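You operate a simulated robot arm through the tools that you are given. There is no shell and no other tool.

You are at the controls of a simulated robot arm. One attempt, no reset.

JOB
Change the black board in the fixture case for the blue one and screw the lid back on.
Fine: black board into the yellow tray; both screws tight with the orange driver, driver back in its holder; the green board stays.
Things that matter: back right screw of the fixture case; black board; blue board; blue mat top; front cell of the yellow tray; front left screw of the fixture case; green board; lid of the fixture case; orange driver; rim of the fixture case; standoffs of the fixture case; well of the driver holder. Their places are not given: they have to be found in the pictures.

The check looks at the end state, three seconds after you hand in, the way a careful person would. Anything else that was tipped, shoved, dropped, spilled or broken makes it a failure. A push-on lid holds only when it is set on centred and level and pressed home; a screw cap is set on level and turned clockwise until tight.

ROBOT AND FRAMES
A 6-joint arm with a two-finger gripper, fixed in place. Base frame: the origin is on the floor under the middle of its stand, x ahead of it, y to its left, z up; the work surface is at about z = 750. Lengths are in mm, angles in degrees, forces in N, time in s.
With the tool pointing down near the work surface it reaches from about 360 to 860 mm from the base axis. Its first joint turns from -166.0 to 166.0 degrees. Payload 2.45 kg.
The TCP is the grasp point between the finger pads, 20 mm short of the fingertips. In the tool frame z runs along the fingers and y along their closing line. The gripper opens to 140 mm; its body begins 168 mm behind the TCP.
Orientation is told as [roll, pitch, yaw] about the base's x, y, z axes, in that order, counted from this pose: with the fingers straight down and closing along the base's y, the tool's x points along the base's -x, its y along +y and its z along -z.

CONTROLS
- The arm moves only by the tool apply_moves. Its argument "deltas" is a list of rows, each a list of 3 entries, a list of its own where there are three numbers: the shift along the tool's x, y, z in mm, then the turn, a rotation vector about the tool's x, y, z in degrees, then the opening, from 0 (shut) to 1 (fully open). In form: [[[x, y, z], [ax, ay, az], grip], ...]. A call has 1 to 20 rows; each row shifts and turns the commanded pose from where the row before left it, along the tool's axes as they then stand. A row lasts 0.2 s, in which the tool goes at most 50 mm and 8.6 degrees; a call with a longer step from one row to the next is refused whole, and so is a gripper value outside its range. Where a pose cannot be reached the arm comes as near as it can. A force on the tool above 40 N (or 10 N above the force at the start of the call, whichever is more), or a blocked arm, ends the call early, and 0.2 s more pass. Each finger travels about 45 mm/s and halts on what it meets, pressing with about 39 N; the grip force reading is that of the motor and also rises with nothing between the fingers. The clock runs only during rows and for 0.2 s after the last one: add rows that do not move to give the fingers time. The reply holds the time, the measured pose of the TCP, the force on the tool along the base axes, the opening and the grip force, in the units named above and with some noise, with the torque about the TCP (base axes, N m) and any sound that the robot's microphone picked up.
- Cameras (640 x 400 px; columns grow to the right, rows downward): "scene" is fixed at [219.9, 499.8, 1492]; the picture's right is [-0.62, -0.78, 0.00], its down [-0.51, 0.41, -0.75] and it looks along [0.59, -0.47, -0.66] (base axes); focal length 365 px, centre (320, 200). "wrist" rides on the gripper at [78, 11, -209] in the tool frame; the picture's right is [-0.14, 0.99, 0.00], its down [-0.92, -0.13, -0.37] and it looks along [-0.37, -0.05, 0.93] (tool axes); focal length 280 px, centre (320, 200).
- snapshot(camera): a new picture of that camera. No time passes.
- slide_trunk(by): moves the trunk up (or, below 0, down) by that many mm; the arm rides with it, the base frame stays. It gives what a move gives, with no picture.
- measure_at(camera, pixels): there is no depth. For up to 12 entries [column, row, z] of the newest picture of that camera ("zoom" is the newest enlarged one), the place [x, y] in the base frame at which the ray of that pixel passes the height z, good to about 2 mm. No time passes.
- close_up(camera, box): a new picture of the part [left, top, right, bottom] of that camera's present view, enlarged. No time passes.
- close_job(): hands the job in; it is judged then, once.

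Open the gripper and draw the arm clear of the work before you hand the job in, unless the task says otherwise.

The tools are called after ">>>" by a JSON object that holds its "method" and its "body". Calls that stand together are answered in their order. apply_moves: Moves the arm, as the interface text tells. Its arguments: {"type":"object","properties":{"deltas":{"type":"array","items":{"type":"array"}}},"required":["deltas"]} The other tools are called the same way: slide_trunk (by) moves the trunk up or down; snapshot (camera) takes a picture; measure_at (camera, pixels) gives the place at which the rays of pixels pass given heights; close_up (camera, box) takes an enlarged picture of a part of a camera's view; close_job () hands the job in.

At the start:

```text
t: 0.0
position: [663.9, 103.7, 1145.6]
ee_rot: [0.0, 0.0, 0.0]
ft_force: [1.5, -0.2, -0.7]
ft_torque: [0.0, -0.02, 0.04]
grip_width: 139.9
finger_force: 0.1
trunk travel left (down, up): [-50.0, 180.0]
```

scene: 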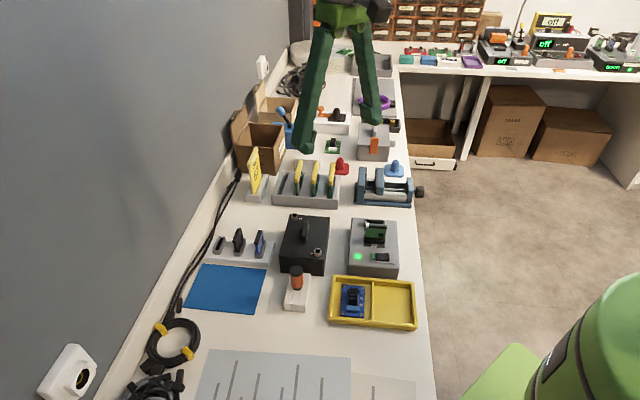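
wrist: 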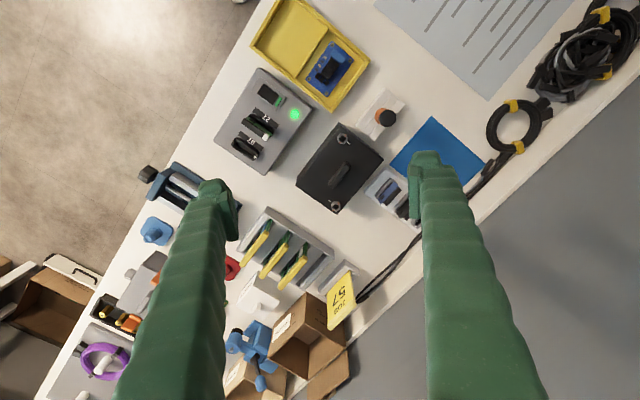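

I start by looking closely: the black case (scene around (305,243)), the driver in its holder (297,285), the yellow tray (372,302), and the grey device (373,247).

>>> {"method": "close_up", "body": {"camera": "scene", "box": [260, 200, 440, 340]}}

>>> {"method": "close_up", "body": {"camera": "wrist", "box": [210, 0, 500, 220]}}

>>> {"method": "close_up", "body": {"camera": "scene", "box": [180, 140, 360, 320]}}

```text
2.86 times, centred on (350, 270) of scene
```

zoom: 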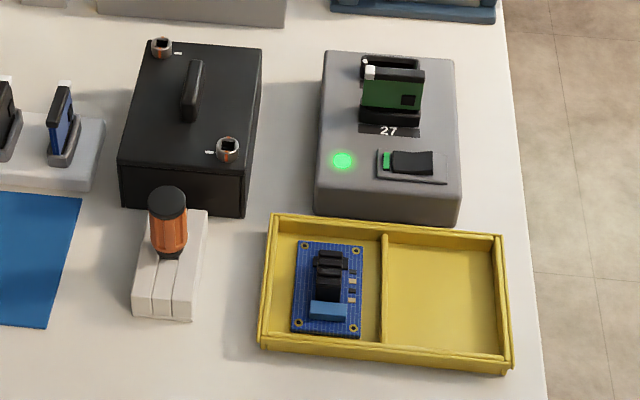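

```text
1.82 times, centred on (355, 110) of wrist
```

zoom: 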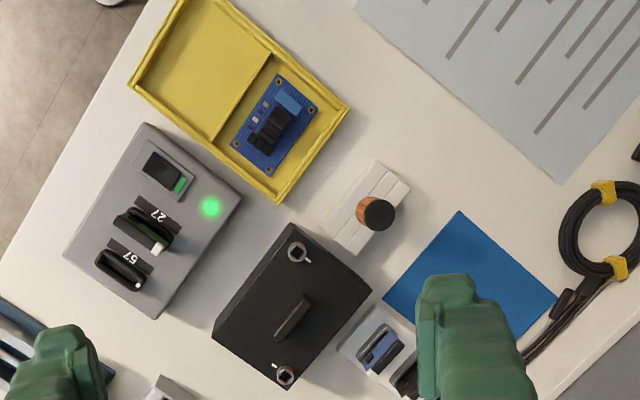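

```text
2.22 times, centred on (270, 230) of scene
```

zoom: 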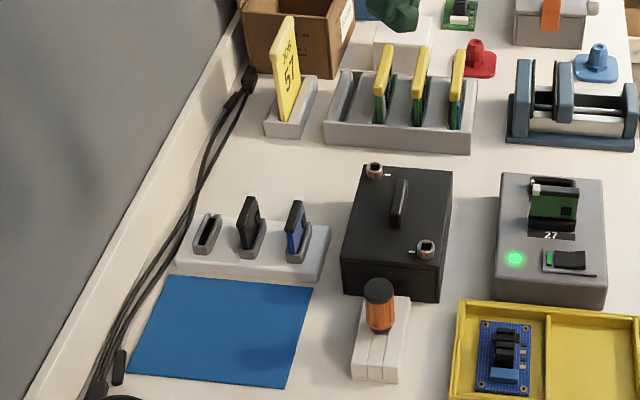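

I measure the main objects in the present scene picture, with guessed heights (table 750, case top ~ 800).

>>> {"method": "measure_at", "body": {"camera": "scene", "pixels": [[289, 214, 810], [329, 217, 810], [323, 273, 750], [280, 271, 750], [305, 216, 820], [334, 277, 770], [414, 283, 770], [417, 329, 750], [330, 323, 750], [285, 310, 750], [305, 310, 750], [296, 270, 860]]}}

>>> {"method": "measure_at", "body": {"camera": "wrist", "pixels": [[283, 1, 770], [368, 61, 770], [334, 109, 770], [251, 46, 770], [342, 122, 810], [383, 158, 810], [341, 213, 810], [297, 182, 810], [345, 138, 815], [337, 205, 815], [387, 117, 860], [383, 91, 780]]}}

```text
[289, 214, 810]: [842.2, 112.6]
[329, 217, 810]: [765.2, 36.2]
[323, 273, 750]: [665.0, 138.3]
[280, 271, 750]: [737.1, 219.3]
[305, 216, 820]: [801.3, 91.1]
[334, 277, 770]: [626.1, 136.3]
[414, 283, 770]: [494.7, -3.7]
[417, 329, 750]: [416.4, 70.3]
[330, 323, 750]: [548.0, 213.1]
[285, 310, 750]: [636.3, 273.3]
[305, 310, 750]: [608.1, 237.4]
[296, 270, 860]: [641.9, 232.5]
```

```text
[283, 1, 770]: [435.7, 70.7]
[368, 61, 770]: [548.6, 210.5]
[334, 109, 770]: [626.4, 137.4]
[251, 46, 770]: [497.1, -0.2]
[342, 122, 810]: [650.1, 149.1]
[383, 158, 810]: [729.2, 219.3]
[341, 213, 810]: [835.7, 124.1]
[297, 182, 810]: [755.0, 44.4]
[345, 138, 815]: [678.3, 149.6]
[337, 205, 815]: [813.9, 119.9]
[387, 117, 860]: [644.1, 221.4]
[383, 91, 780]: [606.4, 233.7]
```

The tray is about (436,71)-(626,137) with its empty cell toward the bench front edge (front cell), and the case is around (742,134). I go lower with the wrist camera to see case, driver and tray more sharply.

>>> {"method": "apply_moves", "body": {"deltas": [[[0, 15, 45], [0, 0, 0], 1], [[0, 10, 45], [0, 0, 0], 1], [[0, 5, 45], [0, 0, 0], 1], [[0, 0, 0], [0, 0, 0], 1]]}}

>>> {"method": "snapshot", "body": {"camera": "wrist"}}

>>> {"method": "close_up", "body": {"camera": "wrist", "box": [230, 60, 430, 260]}}

```text
t: 1.0
position: [663.9, 134.4, 1008.3]
ee_rot: [0.0, -0.1, 0.0]
ft_force: [0.3, 0.7, 0.6]
ft_torque: [-0.01, 0.02, 0.0]
grip_width: 140.0
finger_force: 0.1
trunk travel left (down, up): [-50.0, 180.0]
```

```text
taken
```

wrist: 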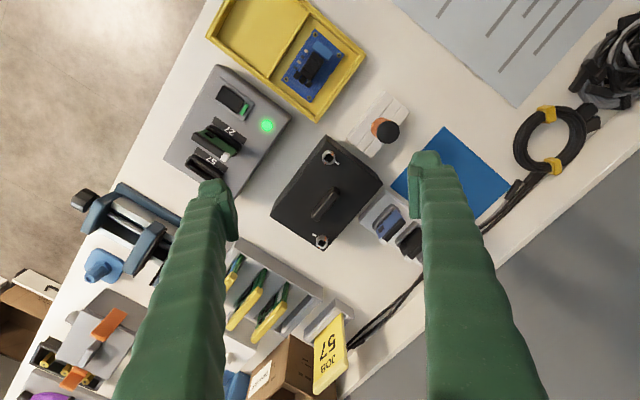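

```text
2.00 times, centred on (330, 160) of wrist
```

zoom: 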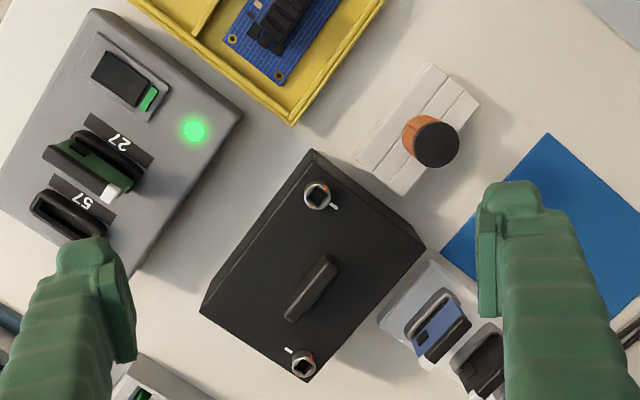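

I triangulate the two screw heads, the driver top and the lid handle from both views.

>>> {"method": "measure_at", "body": {"camera": "wrist", "pixels": [[328.5, 157.5, 800], [328.5, 157.5, 830], [321.5, 242, 800], [321.5, 242, 830], [388, 131.5, 830], [388, 131.5, 870], [328, 189, 820], [316, 220, 820], [323, 203, 820]]}}

>>> {"method": "measure_at", "body": {"camera": "scene", "pixels": [[317.8, 252.5, 800], [317.8, 252.5, 830], [294.8, 216.9, 800], [294.8, 216.9, 830], [296.5, 268, 830], [296.5, 268, 870]]}}

>>> {"method": "close_up", "body": {"camera": "scene", "box": [270, 205, 340, 320]}}

```text
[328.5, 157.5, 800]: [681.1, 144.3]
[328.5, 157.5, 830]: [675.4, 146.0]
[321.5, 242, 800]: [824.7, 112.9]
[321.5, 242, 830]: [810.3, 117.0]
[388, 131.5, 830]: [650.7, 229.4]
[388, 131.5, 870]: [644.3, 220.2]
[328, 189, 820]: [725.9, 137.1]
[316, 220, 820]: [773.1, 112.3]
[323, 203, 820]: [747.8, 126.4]
```

```text
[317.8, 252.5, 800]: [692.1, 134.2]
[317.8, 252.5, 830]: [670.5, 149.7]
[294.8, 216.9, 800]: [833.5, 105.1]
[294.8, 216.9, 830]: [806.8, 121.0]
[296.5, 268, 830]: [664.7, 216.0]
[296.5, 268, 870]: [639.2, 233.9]
```

```text
3.48 times, centred on (305, 262) of scene
```

zoom: 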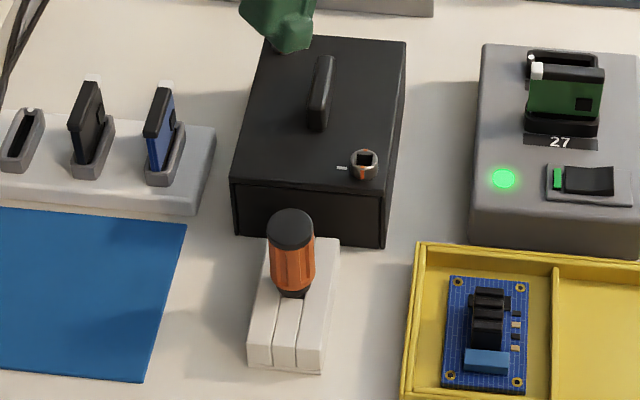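

Triangulation puts screw FL at about (677,145.5,821), screw BR at (815,116,821), and the driver top at about (646,223,855). I go lower for a sharper view of the screw heads and the driver.

>>> {"method": "apply_moves", "body": {"deltas": [[[0, 10, 45], [0, 0, 0], 1], [[0, 10, 45], [0, 0, 0], 1], [[0, 0, 10], [0, 0, 0], 1], [[0, 0, 0], [0, 0, 0], 1]]}}

>>> {"method": "snapshot", "body": {"camera": "wrist"}}

>>> {"method": "close_up", "body": {"camera": "wrist", "box": [260, 100, 420, 200]}}

>>> {"method": "close_up", "body": {"camera": "wrist", "box": [240, 200, 400, 300]}}

```text
t: 2.0
position: [664.0, 154.8, 911.0]
ee_rot: [0.0, 0.0, 0.0]
ft_force: [-0.5, 0.1, -0.8]
ft_torque: [-0.03, -0.01, 0.01]
grip_width: 140.0
finger_force: 0.0
trunk travel left (down, up): [-50.0, 180.0]
```

```text
taken
```

wrist: 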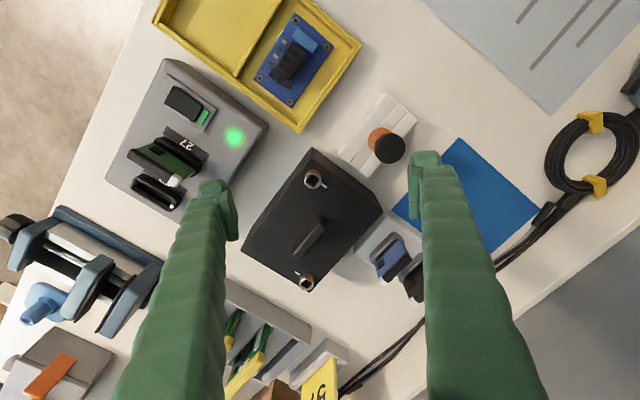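

```text
4.00 times, centred on (340, 150) of wrist
```

zoom: 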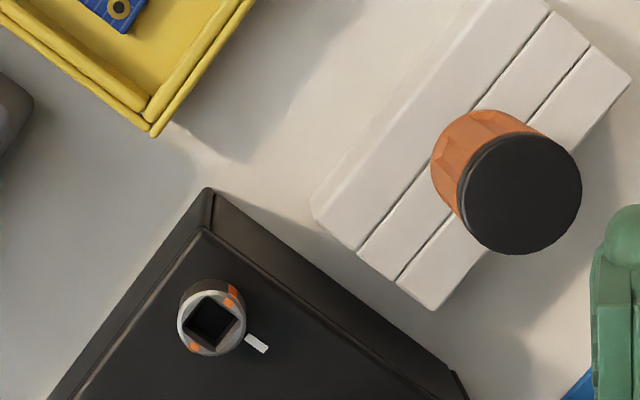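

```text
4.00 times, centred on (320, 250) of wrist
```

zoom: 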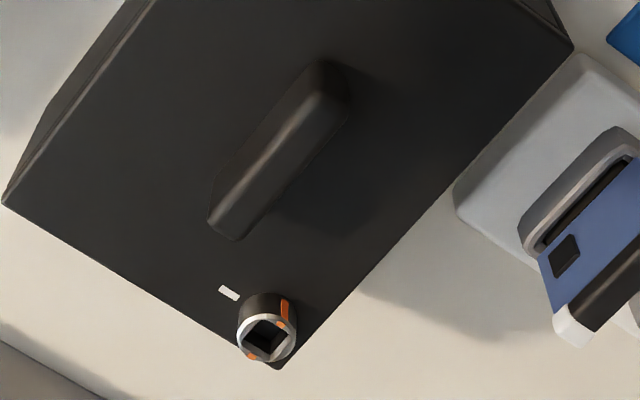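

The screw heads have a square socket, with orange marks on the head and a white tick on the lid. I measure heads, ticks, driver top and the lid corners in this closer picture.

>>> {"method": "measure_at", "body": {"camera": "zoom", "pixels": [[266, 338, 800], [266, 338, 821], [230, 293, 812], [347, 85, 830], [228, 222, 830], [287, 362, 810], [574, 45, 810], [5, 203, 810]]}}

>>> {"method": "measure_at", "body": {"camera": "wrist", "pixels": [[313.5, 181, 821], [313.5, 181, 800], [390, 148.5, 855], [390, 148.5, 870], [322, 220, 830], [301, 253, 830], [311, 153, 810], [382, 212, 810], [313, 291, 810], [243, 249, 810]]}}

```text
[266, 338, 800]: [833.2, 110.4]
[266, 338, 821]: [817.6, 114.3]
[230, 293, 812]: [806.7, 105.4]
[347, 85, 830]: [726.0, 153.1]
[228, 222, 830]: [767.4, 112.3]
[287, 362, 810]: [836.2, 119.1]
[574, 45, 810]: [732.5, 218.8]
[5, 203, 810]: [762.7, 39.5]
```

```text
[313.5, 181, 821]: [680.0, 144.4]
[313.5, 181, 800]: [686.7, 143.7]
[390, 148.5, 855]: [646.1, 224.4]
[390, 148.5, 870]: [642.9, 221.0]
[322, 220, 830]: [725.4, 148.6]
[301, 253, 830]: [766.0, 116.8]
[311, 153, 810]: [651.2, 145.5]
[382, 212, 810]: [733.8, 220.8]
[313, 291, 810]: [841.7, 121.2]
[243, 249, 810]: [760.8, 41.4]
```

I measure the holder block and look at the driver from the side in the scene camera to see where its handle begins.

>>> {"method": "measure_at", "body": {"camera": "wrist", "pixels": [[338.75, 153.75, 780], [368, 177, 780], [417.5, 118.75, 780], [388, 94, 780], [349.5, 162.5, 780], [359.5, 170, 780], [397, 101.5, 780], [407.5, 110, 780], [332, 211, 835], [368, 150, 780]]}}

>>> {"method": "close_up", "body": {"camera": "scene", "box": [275, 255, 325, 320]}}

>>> {"method": "close_up", "body": {"camera": "scene", "box": [280, 200, 340, 285]}}

```text
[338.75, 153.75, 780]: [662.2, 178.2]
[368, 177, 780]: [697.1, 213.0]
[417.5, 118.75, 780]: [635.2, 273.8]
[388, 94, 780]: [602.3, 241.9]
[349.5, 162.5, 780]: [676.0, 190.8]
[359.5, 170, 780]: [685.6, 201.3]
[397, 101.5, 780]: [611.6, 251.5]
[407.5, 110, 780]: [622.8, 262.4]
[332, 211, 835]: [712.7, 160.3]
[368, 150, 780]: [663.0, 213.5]
```

```text
6.15 times, centred on (300, 288) of scene
```

zoom: 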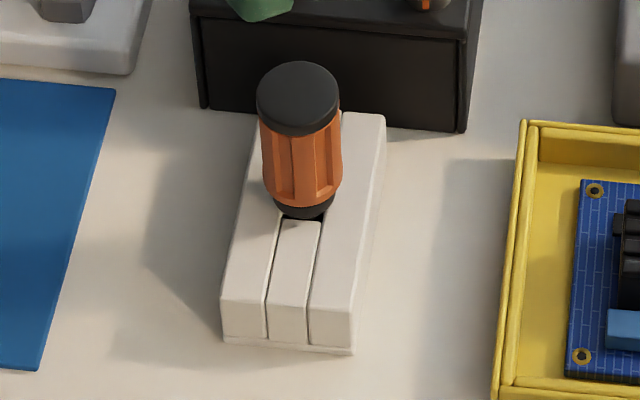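

```text
4.71 times, centred on (310, 242) of scene
```

zoom: 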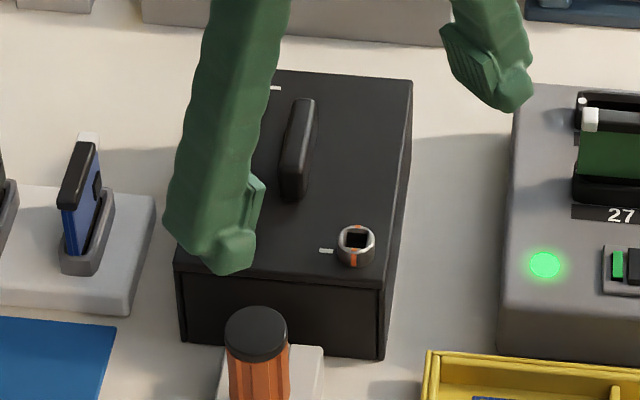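

The driver stands in a square well of the holder, whose long axis lies at about -43.7°. I move above it at (646,223.5), turn to yaw -43.7 so the fingers close across the bench axis, and open to about 85 mm.

>>> {"method": "apply_moves", "body": {"deltas": [[[9, 34.4, 0], [0, 0, 0], 0.8], [[9, 34.4, 0], [0, 0, 0], 0.6], [[0, 0, 0], [0, 0, 7.3], 0.6], [[0, 0, 0], [0, 0, 7.3], 0.6], [[0, 0, 0], [0, 0, 7.3], 0.6], [[0, 0, 0], [0, 0, 7.3], 0.6], [[0, 0, 0], [0, 0, 7.3], 0.6], [[0, 0, 0], [0, 0, 7.2], 0.6], [[0, 0, 0], [0, 0, 0], 0.6]]}}

>>> {"method": "snapshot", "body": {"camera": "wrist"}}

>>> {"method": "close_up", "body": {"camera": "scene", "box": [240, 200, 360, 320]}}

```text
t: 4.0
position: [646.5, 223.3, 909.0]
ee_rot: [0.1, 0.0, -43.8]
ft_force: [-0.9, -0.9, 0.5]
ft_torque: [0.03, -0.01, -0.01]
grip_width: 83.7
finger_force: 0.0
trunk travel left (down, up): [-50.0, 180.0]
```

```text
taken
```

wrist: 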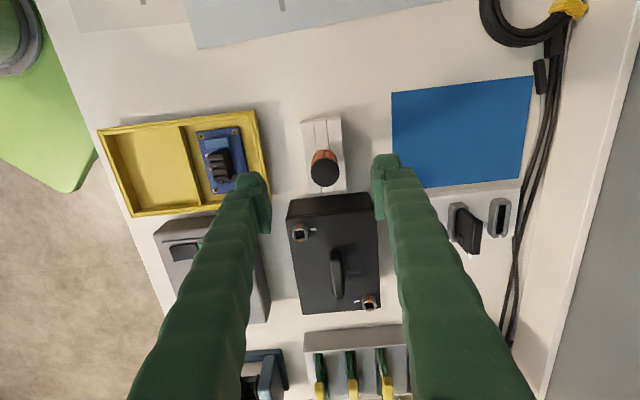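

```text
3.33 times, centred on (300, 260) of scene
```

zoom: 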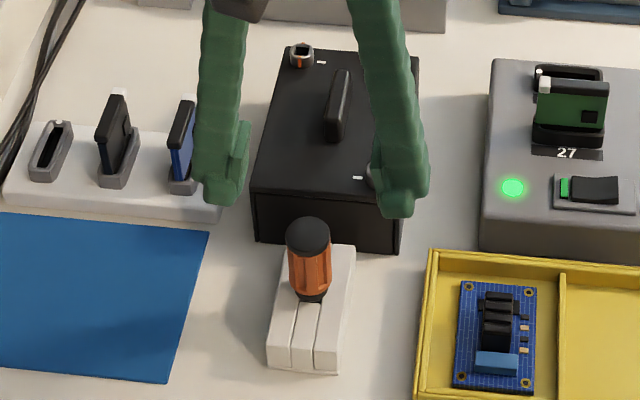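

The driver cap shows at about (324,170) in the wrist view; I measure it precisely with a close-up.

>>> {"method": "close_up", "body": {"camera": "wrist", "box": [280, 105, 380, 205]}}

>>> {"method": "measure_at", "body": {"camera": "wrist", "pixels": [[324, 170, 855], [324, 170, 845], [300.5, 232, 821], [369.5, 301.5, 821], [288, 200, 811], [378, 195, 811], [381, 306, 811], [303, 313, 811], [336, 249, 835], [337, 296, 835]]}}

```text
4.00 times, centred on (330, 155) of wrist
```

zoom: 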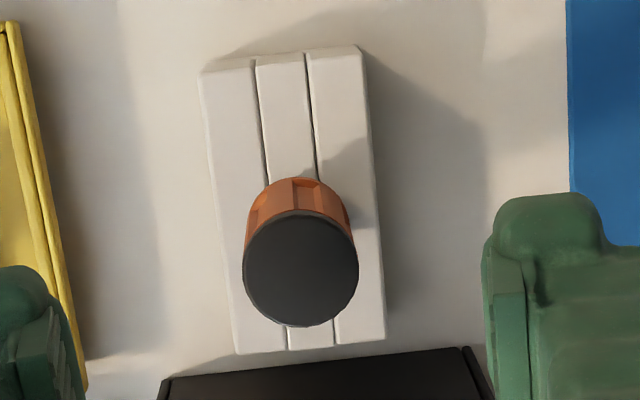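

```text
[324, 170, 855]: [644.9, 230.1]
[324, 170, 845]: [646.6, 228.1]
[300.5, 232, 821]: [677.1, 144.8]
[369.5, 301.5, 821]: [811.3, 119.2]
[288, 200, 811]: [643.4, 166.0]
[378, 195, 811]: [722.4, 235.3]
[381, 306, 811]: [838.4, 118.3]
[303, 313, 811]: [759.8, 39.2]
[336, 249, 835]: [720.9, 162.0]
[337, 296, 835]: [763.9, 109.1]
```

>>> {"method": "measure_at", "body": {"camera": "zoom", "pixels": [[300, 268, 840], [300, 268, 850], [267, 182, 780], [315, 180, 780], [256, 62, 780], [305, 55, 780], [286, 335, 780], [335, 335, 780]]}}

>>> {"method": "measure_at", "body": {"camera": "scene", "pixels": [[296.4, 270.6, 840], [296.4, 270.6, 850], [294.5, 216.0, 820], [294.5, 216.0, 830]]}}

```text
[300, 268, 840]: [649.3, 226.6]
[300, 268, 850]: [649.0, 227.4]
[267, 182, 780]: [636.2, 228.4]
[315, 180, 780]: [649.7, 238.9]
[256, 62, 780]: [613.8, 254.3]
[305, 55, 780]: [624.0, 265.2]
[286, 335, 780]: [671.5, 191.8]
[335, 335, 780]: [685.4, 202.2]
```

```text
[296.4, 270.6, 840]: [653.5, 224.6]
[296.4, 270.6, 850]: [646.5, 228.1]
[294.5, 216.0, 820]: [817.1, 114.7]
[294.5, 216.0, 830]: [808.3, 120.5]
```

Cap centre agrees from both cameras at about (649,227) with top z≈847. I shift there, lower to z≈822, and then close on the handle.

>>> {"method": "apply_moves", "body": {"deltas": [[[0.8, 4.4, 20], [0, 0, 0], 0.6], [[0, 0, 35], [0, 0, 0], 0.6], [[0, 0, 32], [0, 0, 0], 0.6], [[0, 0, 0], [0, 0, 0], 0.6]]}}

>>> {"method": "snapshot", "body": {"camera": "wrist"}}

>>> {"method": "close_up", "body": {"camera": "scene", "box": [260, 240, 340, 320]}}

```text
t: 5.0
position: [649.9, 228.7, 823.1]
ee_rot: [0.0, -0.1, -43.7]
ft_force: [0.0, -0.3, 0.2]
ft_torque: [0.04, 0.01, 0.0]
grip_width: 84.4
finger_force: 0.0
trunk travel left (down, up): [-50.0, 180.0]
```

```text
taken
```

wrist: 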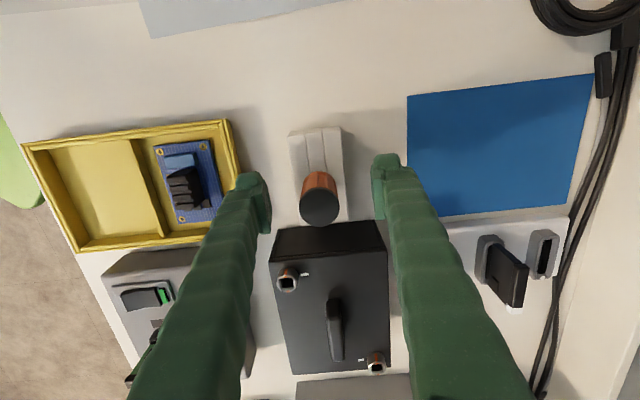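

```text
5.00 times, centred on (300, 280) of scene
```

zoom: 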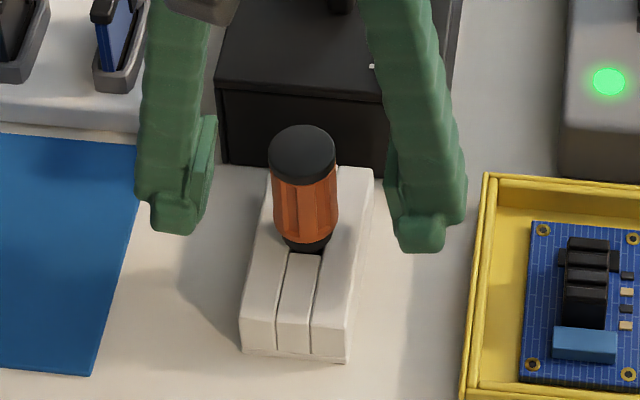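

The cap centre sits at (320,209), right between the fingers. I close on the handle.

>>> {"method": "apply_moves", "body": {"deltas": [[[0, 0, 0], [0, 0, 0], 0.3], [[0, 0, 0], [0, 0, 0], 0.1], [[0, 0, 0], [0, 0, 0], 0.0], [[0, 0, 0], [0, 0, 0], 0.0], [[0, 0, 0], [0, 0, 0], 0.0], [[0, 0, 0], [0, 0, 0], 0.0]]}}

>>> {"method": "close_up", "body": {"camera": "scene", "box": [260, 240, 340, 320]}}

```text
t: 6.4
position: [649.3, 227.7, 823.5]
ee_rot: [0.0, 0.1, -43.7]
ft_force: [0.1, 0.2, 0.6]
ft_torque: [0.01, -0.01, 0.01]
grip_width: 27.9
finger_force: 39.1
trunk travel left (down, up): [-50.0, 180.0]
```

```text
5.00 times, centred on (300, 280) of scene
```

zoom: 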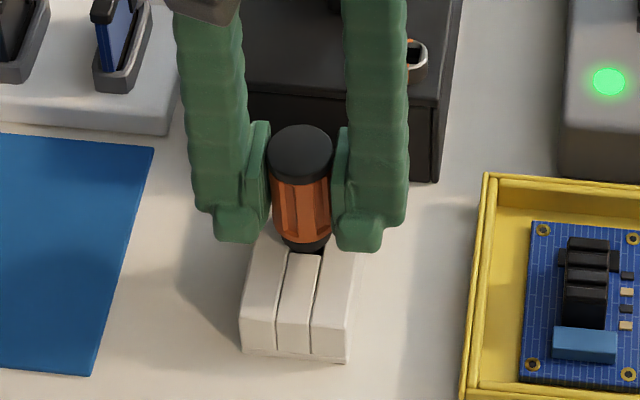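

Gripped at 27.9 mm with 39 N. I lift the driver straight up out of the well and look at its bit.

>>> {"method": "apply_moves", "body": {"deltas": [[[0, 0, -15], [0, 0, 0], 0.0], [[0, 0, -25], [0, 0, 0], 0.0], [[0, 0, -30], [0, 0, 0], 0.0], [[0, 0, -30], [0, 0, 0], 0.0], [[0, 0, 0], [0, 0, 0], 0.0]]}}

>>> {"method": "close_up", "body": {"camera": "scene", "box": [240, 180, 360, 320]}}

>>> {"method": "snapshot", "body": {"camera": "wrist"}}

```text
t: 7.6
position: [647.8, 226.6, 922.6]
ee_rot: [0.1, 0.0, -43.7]
ft_force: [0.1, -1.0, -0.7]
ft_torque: [0.01, -0.01, -0.01]
grip_width: 28.4
finger_force: 38.5
trunk travel left (down, up): [-50.0, 180.0]
```

```text
2.86 times, centred on (300, 250) of scene
```

zoom: 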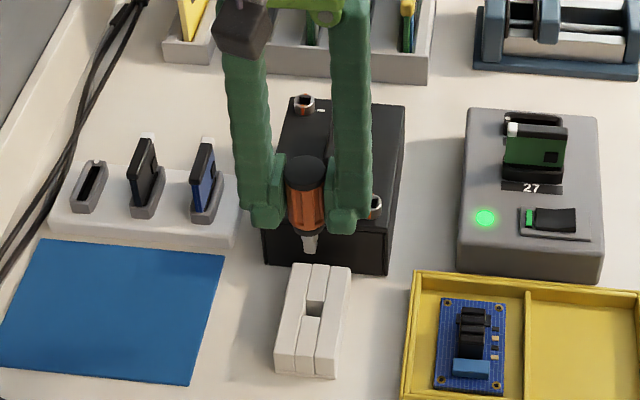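

```text
taken
```

wrist: 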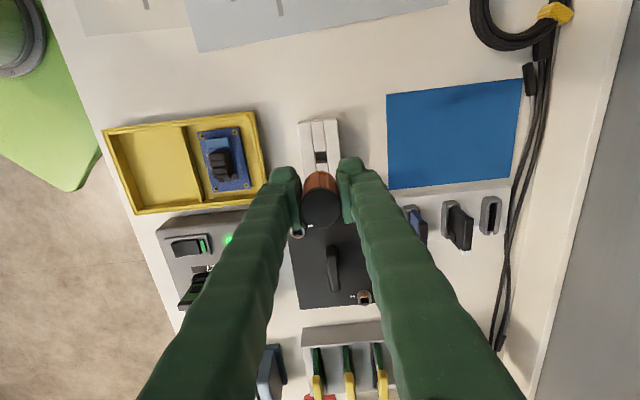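

>>> {"method": "close_up", "body": {"camera": "scene", "box": [280, 225, 330, 275]}}

>>> {"method": "close_up", "body": {"camera": "scene", "box": [280, 265, 320, 315]}}

>>> {"method": "close_up", "body": {"camera": "wrist", "box": [280, 110, 380, 310]}}

```text
8.00 times, centred on (305, 250) of scene
```

zoom: 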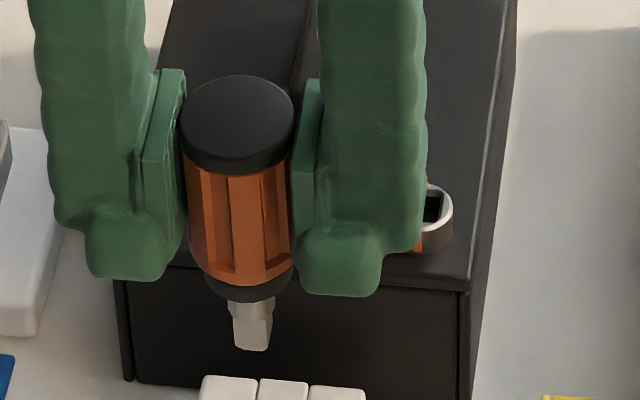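

```text
8.00 times, centred on (300, 290) of scene
```

zoom: 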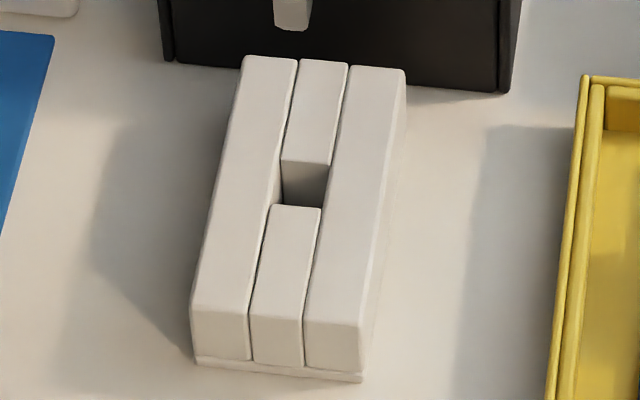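

```text
2.00 times, centred on (330, 210) of wrist
```

zoom: 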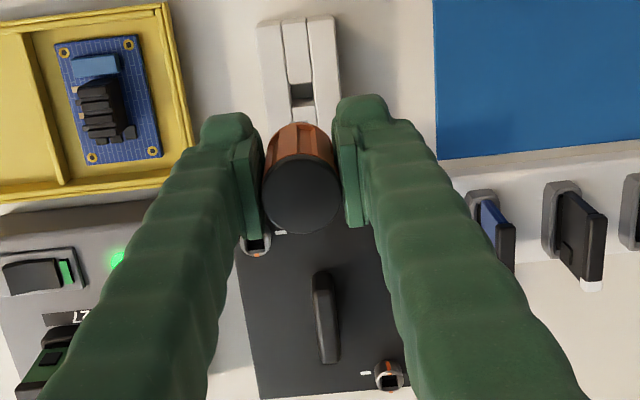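

I zoom further onto the bit and on the screw heads to compare the square's angle.

>>> {"method": "close_up", "body": {"camera": "scene", "box": [302, 255, 322, 271]}}

>>> {"method": "close_up", "body": {"camera": "scene", "box": [282, 205, 312, 225]}}

>>> {"method": "close_up", "body": {"camera": "wrist", "box": [340, 270, 400, 310]}}

```text
16.00 times, centred on (312, 263) of scene
```

zoom: 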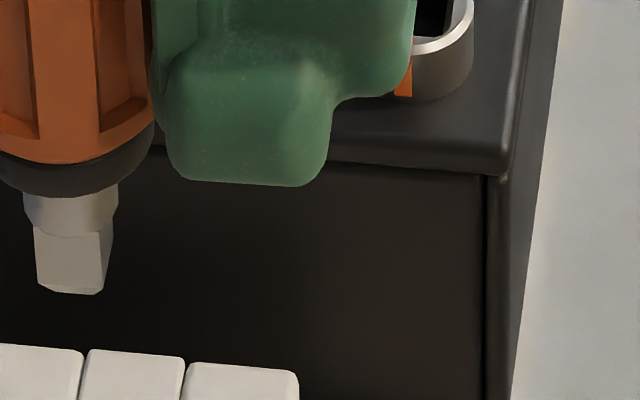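

```text
16.00 times, centred on (297, 215) of scene
```

zoom: 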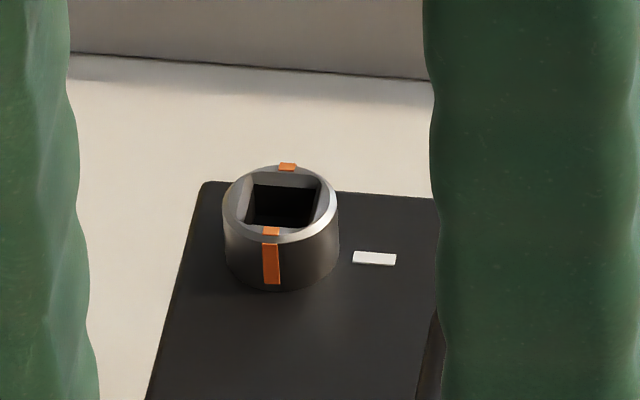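

```text
10.00 times, centred on (370, 290) of wrist
```

zoom: 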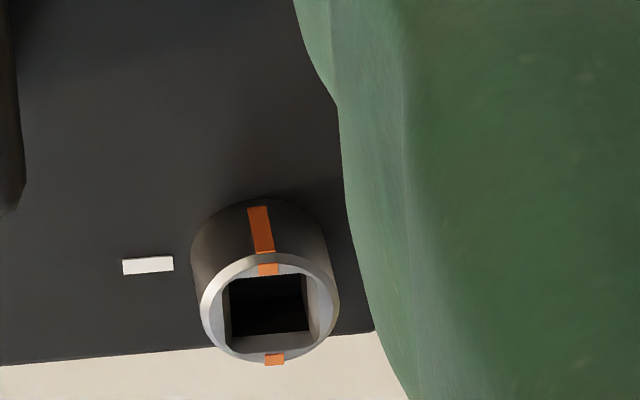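

The bit's square and both sockets are aligned with the bench axes (about ±45°), so no turn is needed. I find the tip height and re-measure the screw tops.

>>> {"method": "measure_at", "body": {"camera": "scene", "pixels": [[296.4, 268.0, 840], [296.4, 268.0, 850], [296.4, 268.0, 860], [293.4, 215.0, 821], [294.6, 216.6, 818], [294.6, 216.6, 824], [300.5, 218.7, 810], [300.5, 218.7, 815]]}}

>>> {"method": "measure_at", "body": {"camera": "zoom", "pixels": [[267, 312, 818], [267, 312, 821], [267, 312, 824], [148, 265, 810], [148, 265, 815]]}}

```text
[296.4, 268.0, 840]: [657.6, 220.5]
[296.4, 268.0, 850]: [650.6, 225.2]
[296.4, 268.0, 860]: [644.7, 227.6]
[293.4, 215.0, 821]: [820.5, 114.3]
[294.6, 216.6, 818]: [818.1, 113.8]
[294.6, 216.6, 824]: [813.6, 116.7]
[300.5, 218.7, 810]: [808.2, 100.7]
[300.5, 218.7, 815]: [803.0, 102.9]
```

```text
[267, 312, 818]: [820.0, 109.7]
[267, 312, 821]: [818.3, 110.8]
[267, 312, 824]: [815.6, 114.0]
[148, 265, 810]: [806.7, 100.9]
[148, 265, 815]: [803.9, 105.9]
```

Tip is about 70 mm below the TCP. I move the driver over the front left screw at (677.5,145) with the tip about 20 mm above the head.

>>> {"method": "apply_moves", "body": {"deltas": [[[-26, -12.8, 0], [0, 0, 0], 0.0], [[-26, -12.8, 0], [0, 0, 0], 0.0], [[-26, -12.8, 0], [0, 0, 0], 0.0], [[0, 0, 10], [0, 0, 0], 0.0], [[0, 0, 0], [0, 0, 0], 0.0]]}}

>>> {"method": "close_up", "body": {"camera": "scene", "box": [295, 220, 345, 270]}}

>>> {"method": "close_up", "body": {"camera": "wrist", "box": [270, 130, 370, 230]}}

```text
t: 8.8
position: [679.5, 145.5, 913.6]
ee_rot: [0.0, 0.0, -43.7]
ft_force: [0.1, 0.3, -0.6]
ft_torque: [-0.02, 0.0, -0.01]
grip_width: 28.2
finger_force: 38.7
trunk travel left (down, up): [-50.0, 180.0]
```

```text
8.00 times, centred on (320, 245) of scene
```

zoom: 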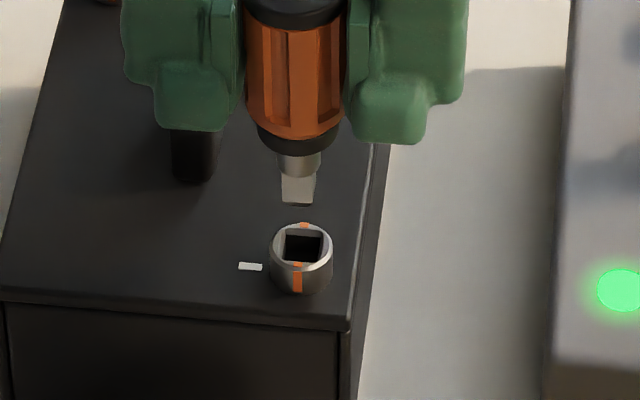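

```text
4.00 times, centred on (320, 180) of wrist
```

zoom: 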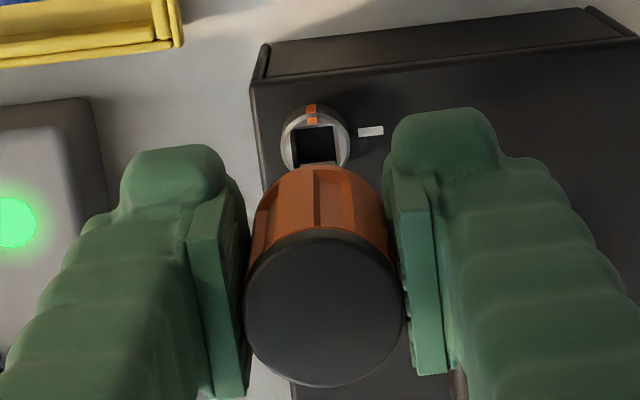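

Both views say the screw is about 1.5 mm toward the bench front from the bit axis; I measure for the other direction as well.

>>> {"method": "measure_at", "body": {"camera": "zoom", "pixels": [[315, 145, 820], [315, 145, 823], [315, 145, 826], [316, 146, 823]]}}

>>> {"method": "measure_at", "body": {"camera": "scene", "pixels": [[317.1, 244.5, 840], [317.1, 244.5, 845], [317.1, 244.5, 850], [317.9, 250.75, 820], [317.9, 250.75, 823], [317.9, 250.75, 826]]}}

```text
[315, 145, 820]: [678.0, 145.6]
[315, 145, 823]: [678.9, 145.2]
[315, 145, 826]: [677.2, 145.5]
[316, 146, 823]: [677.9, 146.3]
```

```text
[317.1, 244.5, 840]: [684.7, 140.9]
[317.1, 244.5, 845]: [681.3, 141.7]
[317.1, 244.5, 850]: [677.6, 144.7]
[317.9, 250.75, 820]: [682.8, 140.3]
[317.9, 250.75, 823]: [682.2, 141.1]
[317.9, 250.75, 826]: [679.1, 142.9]
```

I correct by about -1.3 mm along tool y and descend until the tip is just above the head, then look again.

>>> {"method": "apply_moves", "body": {"deltas": [[[0.3, -1.3, 0], [0, 0, 0], 0.0], [[0, 0, 8], [0, 0, 0], 0.0], [[0, 0, 7], [0, 0, 0], 0.0], [[0, 0, 0], [0, 0, 0], 0.0]]}}

>>> {"method": "close_up", "body": {"camera": "scene", "box": [302, 235, 332, 260]}}

>>> {"method": "close_up", "body": {"camera": "wrist", "box": [280, 140, 360, 200]}}

```text
t: 9.8
position: [677.4, 143.9, 898.0]
ee_rot: [0.0, -0.1, -43.7]
ft_force: [0.5, 0.1, 0.0]
ft_torque: [0.02, -0.01, 0.03]
grip_width: 27.9
finger_force: 38.7
trunk travel left (down, up): [-50.0, 180.0]
```

```text
16.00 times, centred on (317, 248) of scene
```

zoom: 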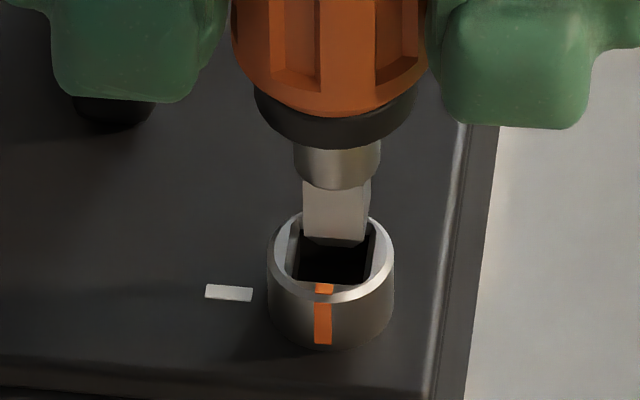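

```text
6.67 times, centred on (320, 170) of wrist
```

zoom: 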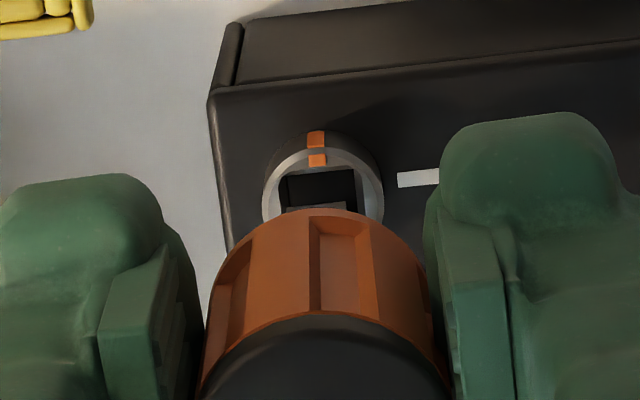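

>>> {"method": "close_up", "body": {"camera": "wrist", "box": [305, 155, 335, 180]}}

>>> {"method": "close_up", "body": {"camera": "scene", "box": [310, 240, 326, 256]}}

```text
16.00 times, centred on (320, 168) of wrist
```

zoom: 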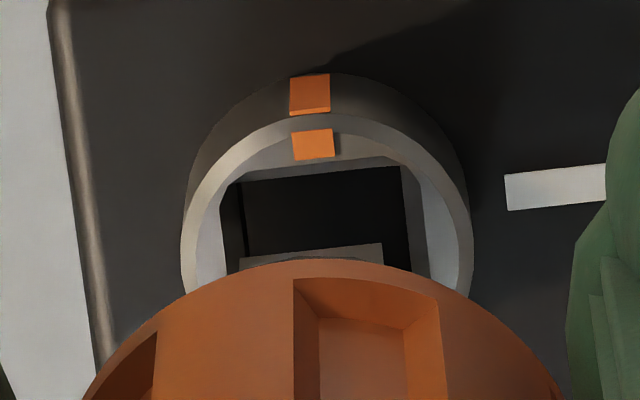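

```text
16.00 times, centred on (318, 248) of scene
```

zoom: 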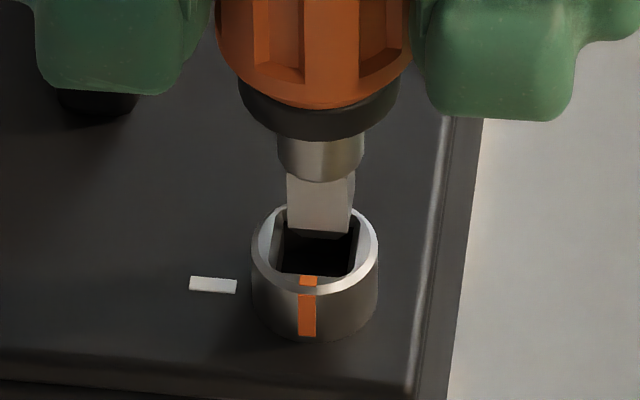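

Comparing bit and socket edges in both views, the bit sits about 3 mm too far toward the back of the case (tool -x) and is turned about 1.5° counter-clockwise relative to the socket. I correct that and look again before lowering.

>>> {"method": "apply_moves", "body": {"deltas": [[[2.6, 0.5, 0], [0, 0, 1.5], 0.0], [[0, 0, 0], [0, 0, 0], 0.0], [[0, 0, 0], [0, 0, 0], 0.0]]}}

>>> {"method": "close_up", "body": {"camera": "wrist", "box": [305, 155, 335, 180]}}

>>> {"method": "close_up", "body": {"camera": "scene", "box": [310, 240, 326, 256]}}

```text
t: 10.6
position: [676.2, 147.4, 898.5]
ee_rot: [0.0, 0.0, -45.3]
ft_force: [-0.5, -0.2, -0.2]
ft_torque: [0.05, 0.01, -0.03]
grip_width: 28.3
finger_force: 38.8
trunk travel left (down, up): [-50.0, 180.0]
```

```text
16.00 times, centred on (320, 168) of wrist
```

zoom: 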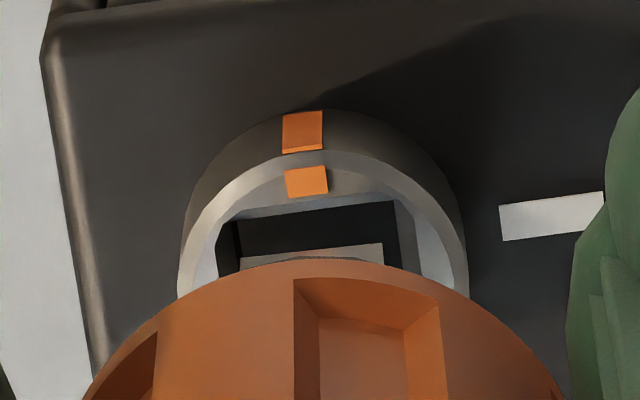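

```text
16.00 times, centred on (318, 248) of scene
```

zoom: 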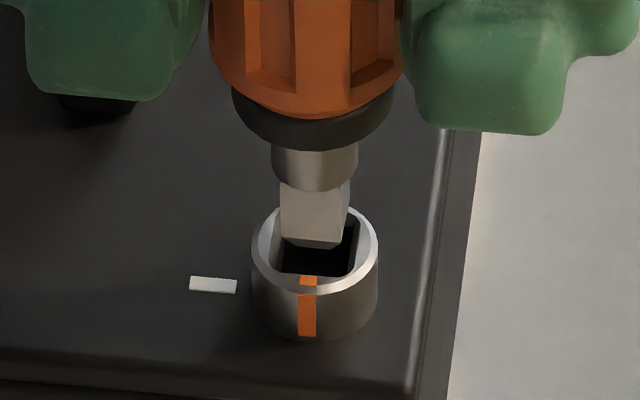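

Now the edges are parallel and nearly centred; I nudge another 0.7 mm along tool x and lower in small steps, watching the force.

>>> {"method": "apply_moves", "body": {"deltas": [[[0.7, 0, 0], [0, 0, 0], 0.0], [[0, 0, 2], [0, 0, 0], 0.0], [[0, 0, 2], [0, 0, 0], 0.0], [[0, 0, 2], [0, 0, 0], 0.0], [[0, 0, 0], [0, 0, 0], 0.0]]}}

>>> {"method": "close_up", "body": {"camera": "scene", "box": [310, 240, 326, 256]}}

>>> {"method": "close_up", "body": {"camera": "wrist", "box": [305, 155, 335, 180]}}

```text
t: 11.8
position: [675.5, 147.1, 892.3]
ee_rot: [0.0, 0.0, -45.2]
ft_force: [-0.8, -0.3, -0.8]
ft_torque: [-0.02, 0.02, 0.0]
grip_width: 28.1
finger_force: 39.6
trunk travel left (down, up): [-50.0, 180.0]
```

```text
16.00 times, centred on (318, 248) of scene
```

zoom: 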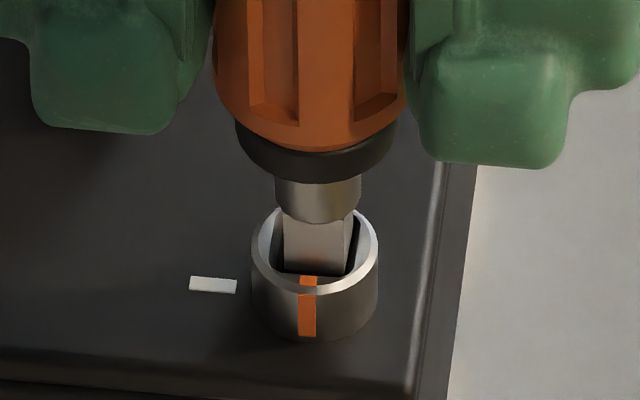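

```text
16.00 times, centred on (320, 168) of wrist
```

zoom: 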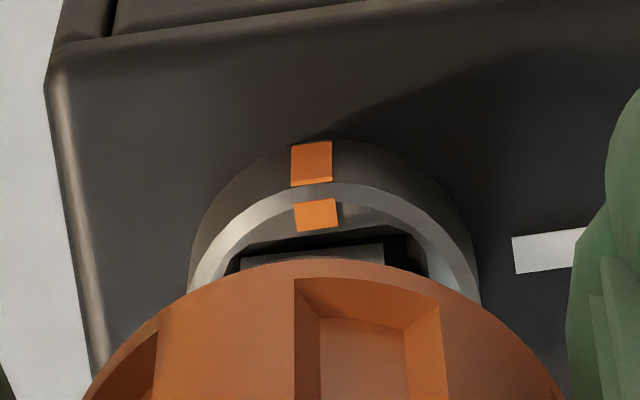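

The tip is at the socket mouth with no force; I continue down in 2 mm steps.

>>> {"method": "apply_moves", "body": {"deltas": [[[0, 0, 2], [0, 0, 0], 0.0], [[0, 0, 2], [0, 0, 0], 0.0], [[0, 0, 0], [0, 0, 0], 0.0]]}}

>>> {"method": "close_up", "body": {"camera": "scene", "box": [310, 240, 326, 256]}}

```text
t: 12.6
position: [675.3, 147.1, 888.5]
ee_rot: [0.1, 0.0, -45.1]
ft_force: [-0.7, 0.1, -0.9]
ft_torque: [0.02, 0.01, 0.03]
grip_width: 28.0
finger_force: 39.1
trunk travel left (down, up): [-50.0, 180.0]
```

```text
16.00 times, centred on (318, 248) of scene
```

zoom: 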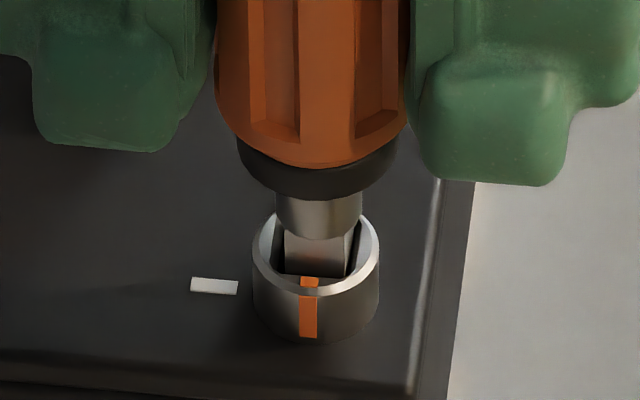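

The bit has entered the socket. I go a little deeper until a slight force appears.

>>> {"method": "apply_moves", "body": {"deltas": [[[0, 0, 1.5], [0, 0, 0], 0.0], [[0, 0, 1.5], [0, 0, 0], 0.0], [[0, 0, 0], [0, 0, 0], 0.0]]}}

>>> {"method": "close_up", "body": {"camera": "scene", "box": [310, 240, 326, 256]}}

```text
t: 13.4
position: [675.1, 147.2, 886.5]
ee_rot: [0.1, 0.0, -45.2]
ft_force: [-1.8, -2.3, 17.2]
ft_torque: [-0.14, 0.12, -0.02]
grip_width: 27.7
finger_force: 38.8
trunk travel left (down, up): [-50.0, 180.0]
```

```text
16.00 times, centred on (318, 248) of scene
```

zoom: 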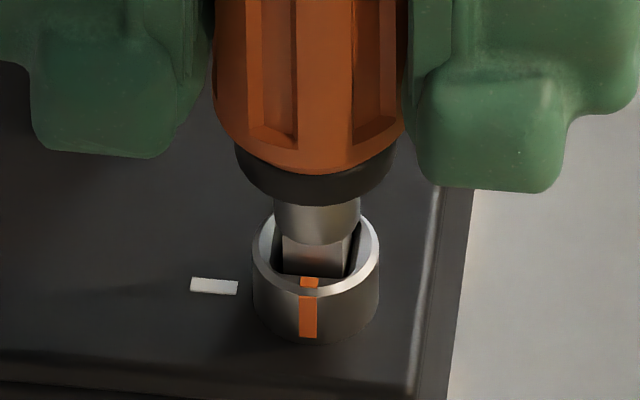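

The bit bottoms out in the socket with 17 N. I ease up slightly and turn counter-clockwise (negative about tool z) a first 48°.

>>> {"method": "apply_moves", "body": {"deltas": [[[0, 0, -0.7], [0, 0, 0], 0.0], [[0, 0, 0], [0, 0, -8], 0.0], [[0, 0, 0], [0, 0, -8], 0.0], [[0, 0, 0], [0, 0, -8], 0.0], [[0, 0, 0], [0, 0, -8], 0.0], [[0, 0, 0], [0, 0, -8], 0.0], [[0, 0, 0], [0, 0, -8], 0.0], [[0, 0, 0], [0, 0, 0], 0.0]]}}

>>> {"method": "close_up", "body": {"camera": "scene", "box": [305, 235, 331, 260]}}

```text
t: 15.2
position: [673.5, 146.2, 886.2]
ee_rot: [0.0, 0.1, 2.8]
ft_force: [-5.1, -6.3, 6.0]
ft_torque: [-0.25, 0.31, -0.54]
grip_width: 27.6
finger_force: 39.1
trunk travel left (down, up): [-50.0, 180.0]
```

```text
16.00 times, centred on (318, 248) of scene
```

zoom: 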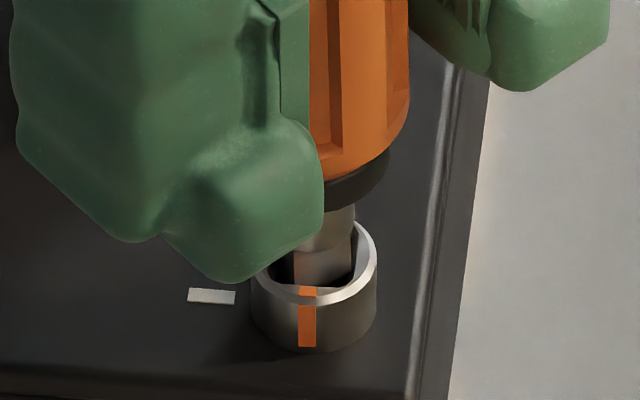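

The orange mark on the head has not moved and the case seems nudged ~2 mm; I look at wrist and scene in more detail before going on.

>>> {"method": "close_up", "body": {"camera": "wrist", "box": [270, 130, 370, 230]}}

>>> {"method": "close_up", "body": {"camera": "scene", "box": [270, 200, 350, 280]}}

>>> {"method": "close_up", "body": {"camera": "scene", "box": [306, 230, 330, 246]}}

```text
4.00 times, centred on (320, 180) of wrist
```

zoom: 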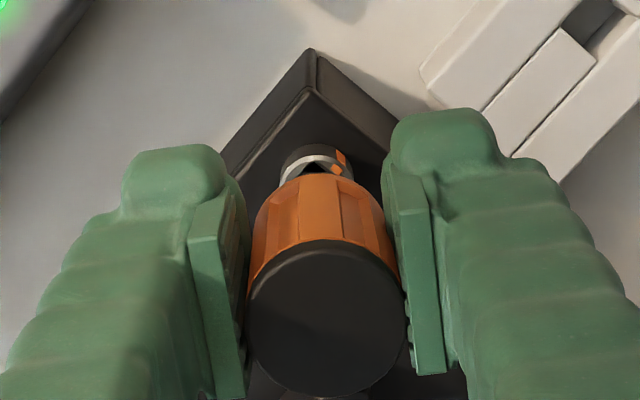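

```text
5.00 times, centred on (310, 240) of scene
```

zoom: 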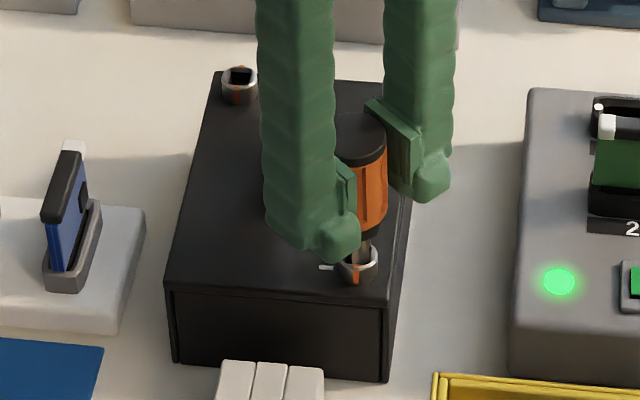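

```text
16.00 times, centred on (318, 238) of scene
```

zoom: 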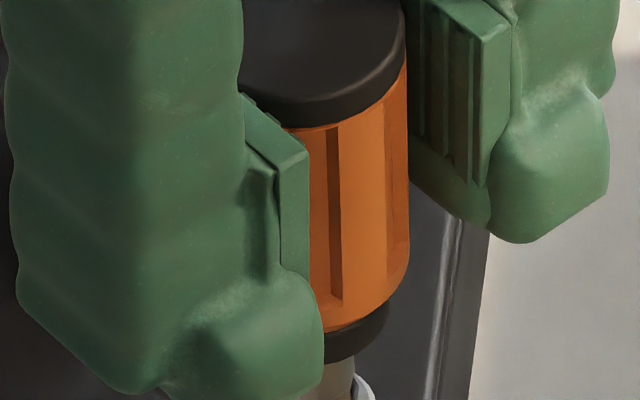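

>>> {"method": "close_up", "body": {"camera": "wrist", "box": [304, 160, 336, 184]}}

>>> {"method": "close_up", "body": {"camera": "scene", "box": [311, 244, 325, 258]}}

```text
16.00 times, centred on (320, 172) of wrist
```

zoom: 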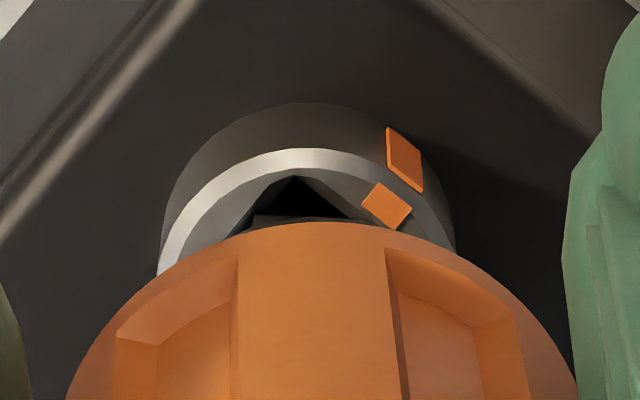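

```text
16.00 times, centred on (318, 251) of scene
```

zoom: 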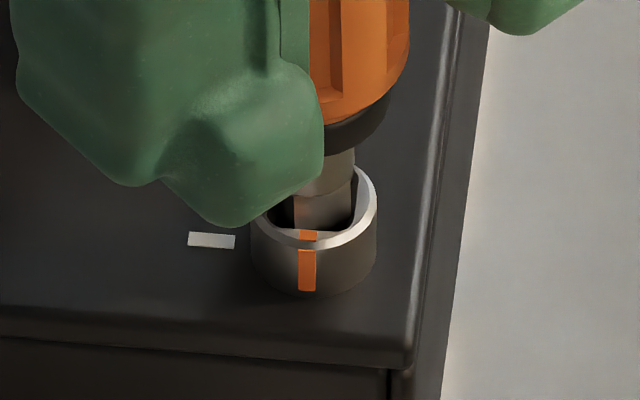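

The bit appears to have cammed out (handle slipped in the fingers and the bit is no longer parallel to the socket), because the driver's axis is offset from the TCP axis. I lift the driver straight up out of the head and inspect.

>>> {"method": "apply_moves", "body": {"deltas": [[[0, 0, -4], [0, 0, 0], 0.0], [[0, 0, -8], [0, 0, 0], 0.0], [[0, 0, -8], [0, 0, 0], 0.0], [[0, 0, 0], [0, 0, 0], 0.0]]}}

>>> {"method": "close_up", "body": {"camera": "wrist", "box": [270, 130, 370, 230]}}

>>> {"method": "close_up", "body": {"camera": "scene", "box": [300, 225, 340, 265]}}

>>> {"method": "close_up", "body": {"camera": "scene", "box": [260, 195, 350, 285]}}

```text
t: 16.2
position: [676.7, 147.5, 906.1]
ee_rot: [-0.1, -0.1, 2.8]
ft_force: [-0.7, 0.2, -0.6]
ft_torque: [0.02, -0.01, 0.01]
grip_width: 28.0
finger_force: 38.8
trunk travel left (down, up): [-50.0, 180.0]
```

```text
4.00 times, centred on (320, 180) of wrist
```

zoom: 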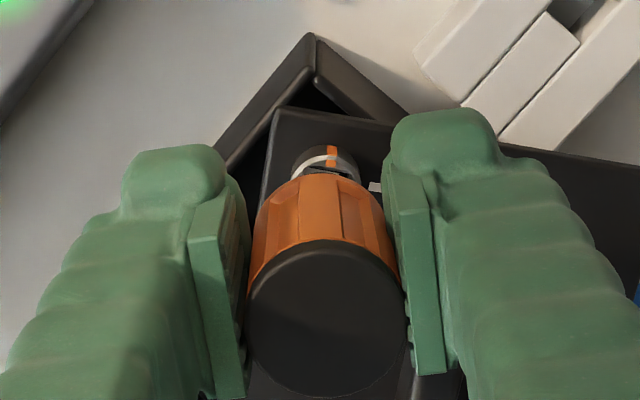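

```text
10.00 times, centred on (320, 245) of scene
```

zoom: 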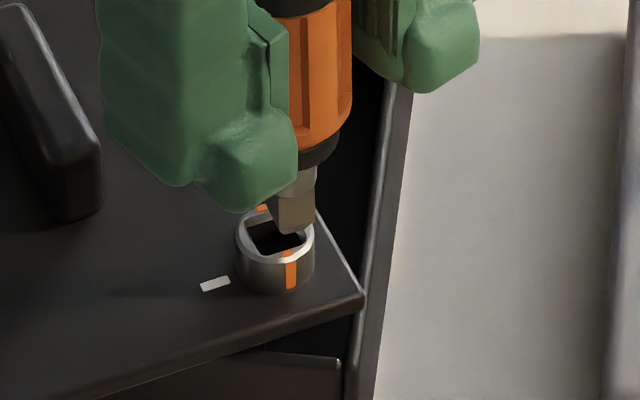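

```text
4.44 times, centred on (305, 240) of scene
```

zoom: 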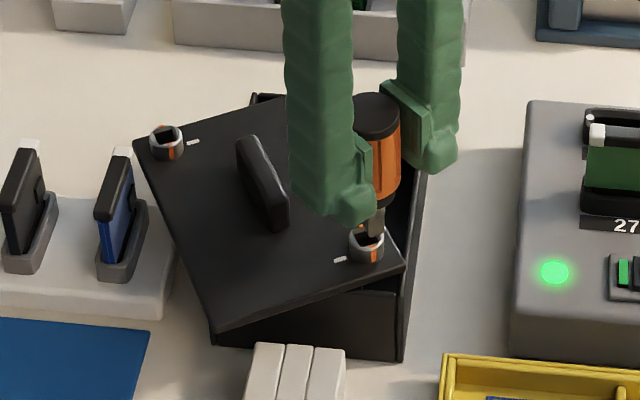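

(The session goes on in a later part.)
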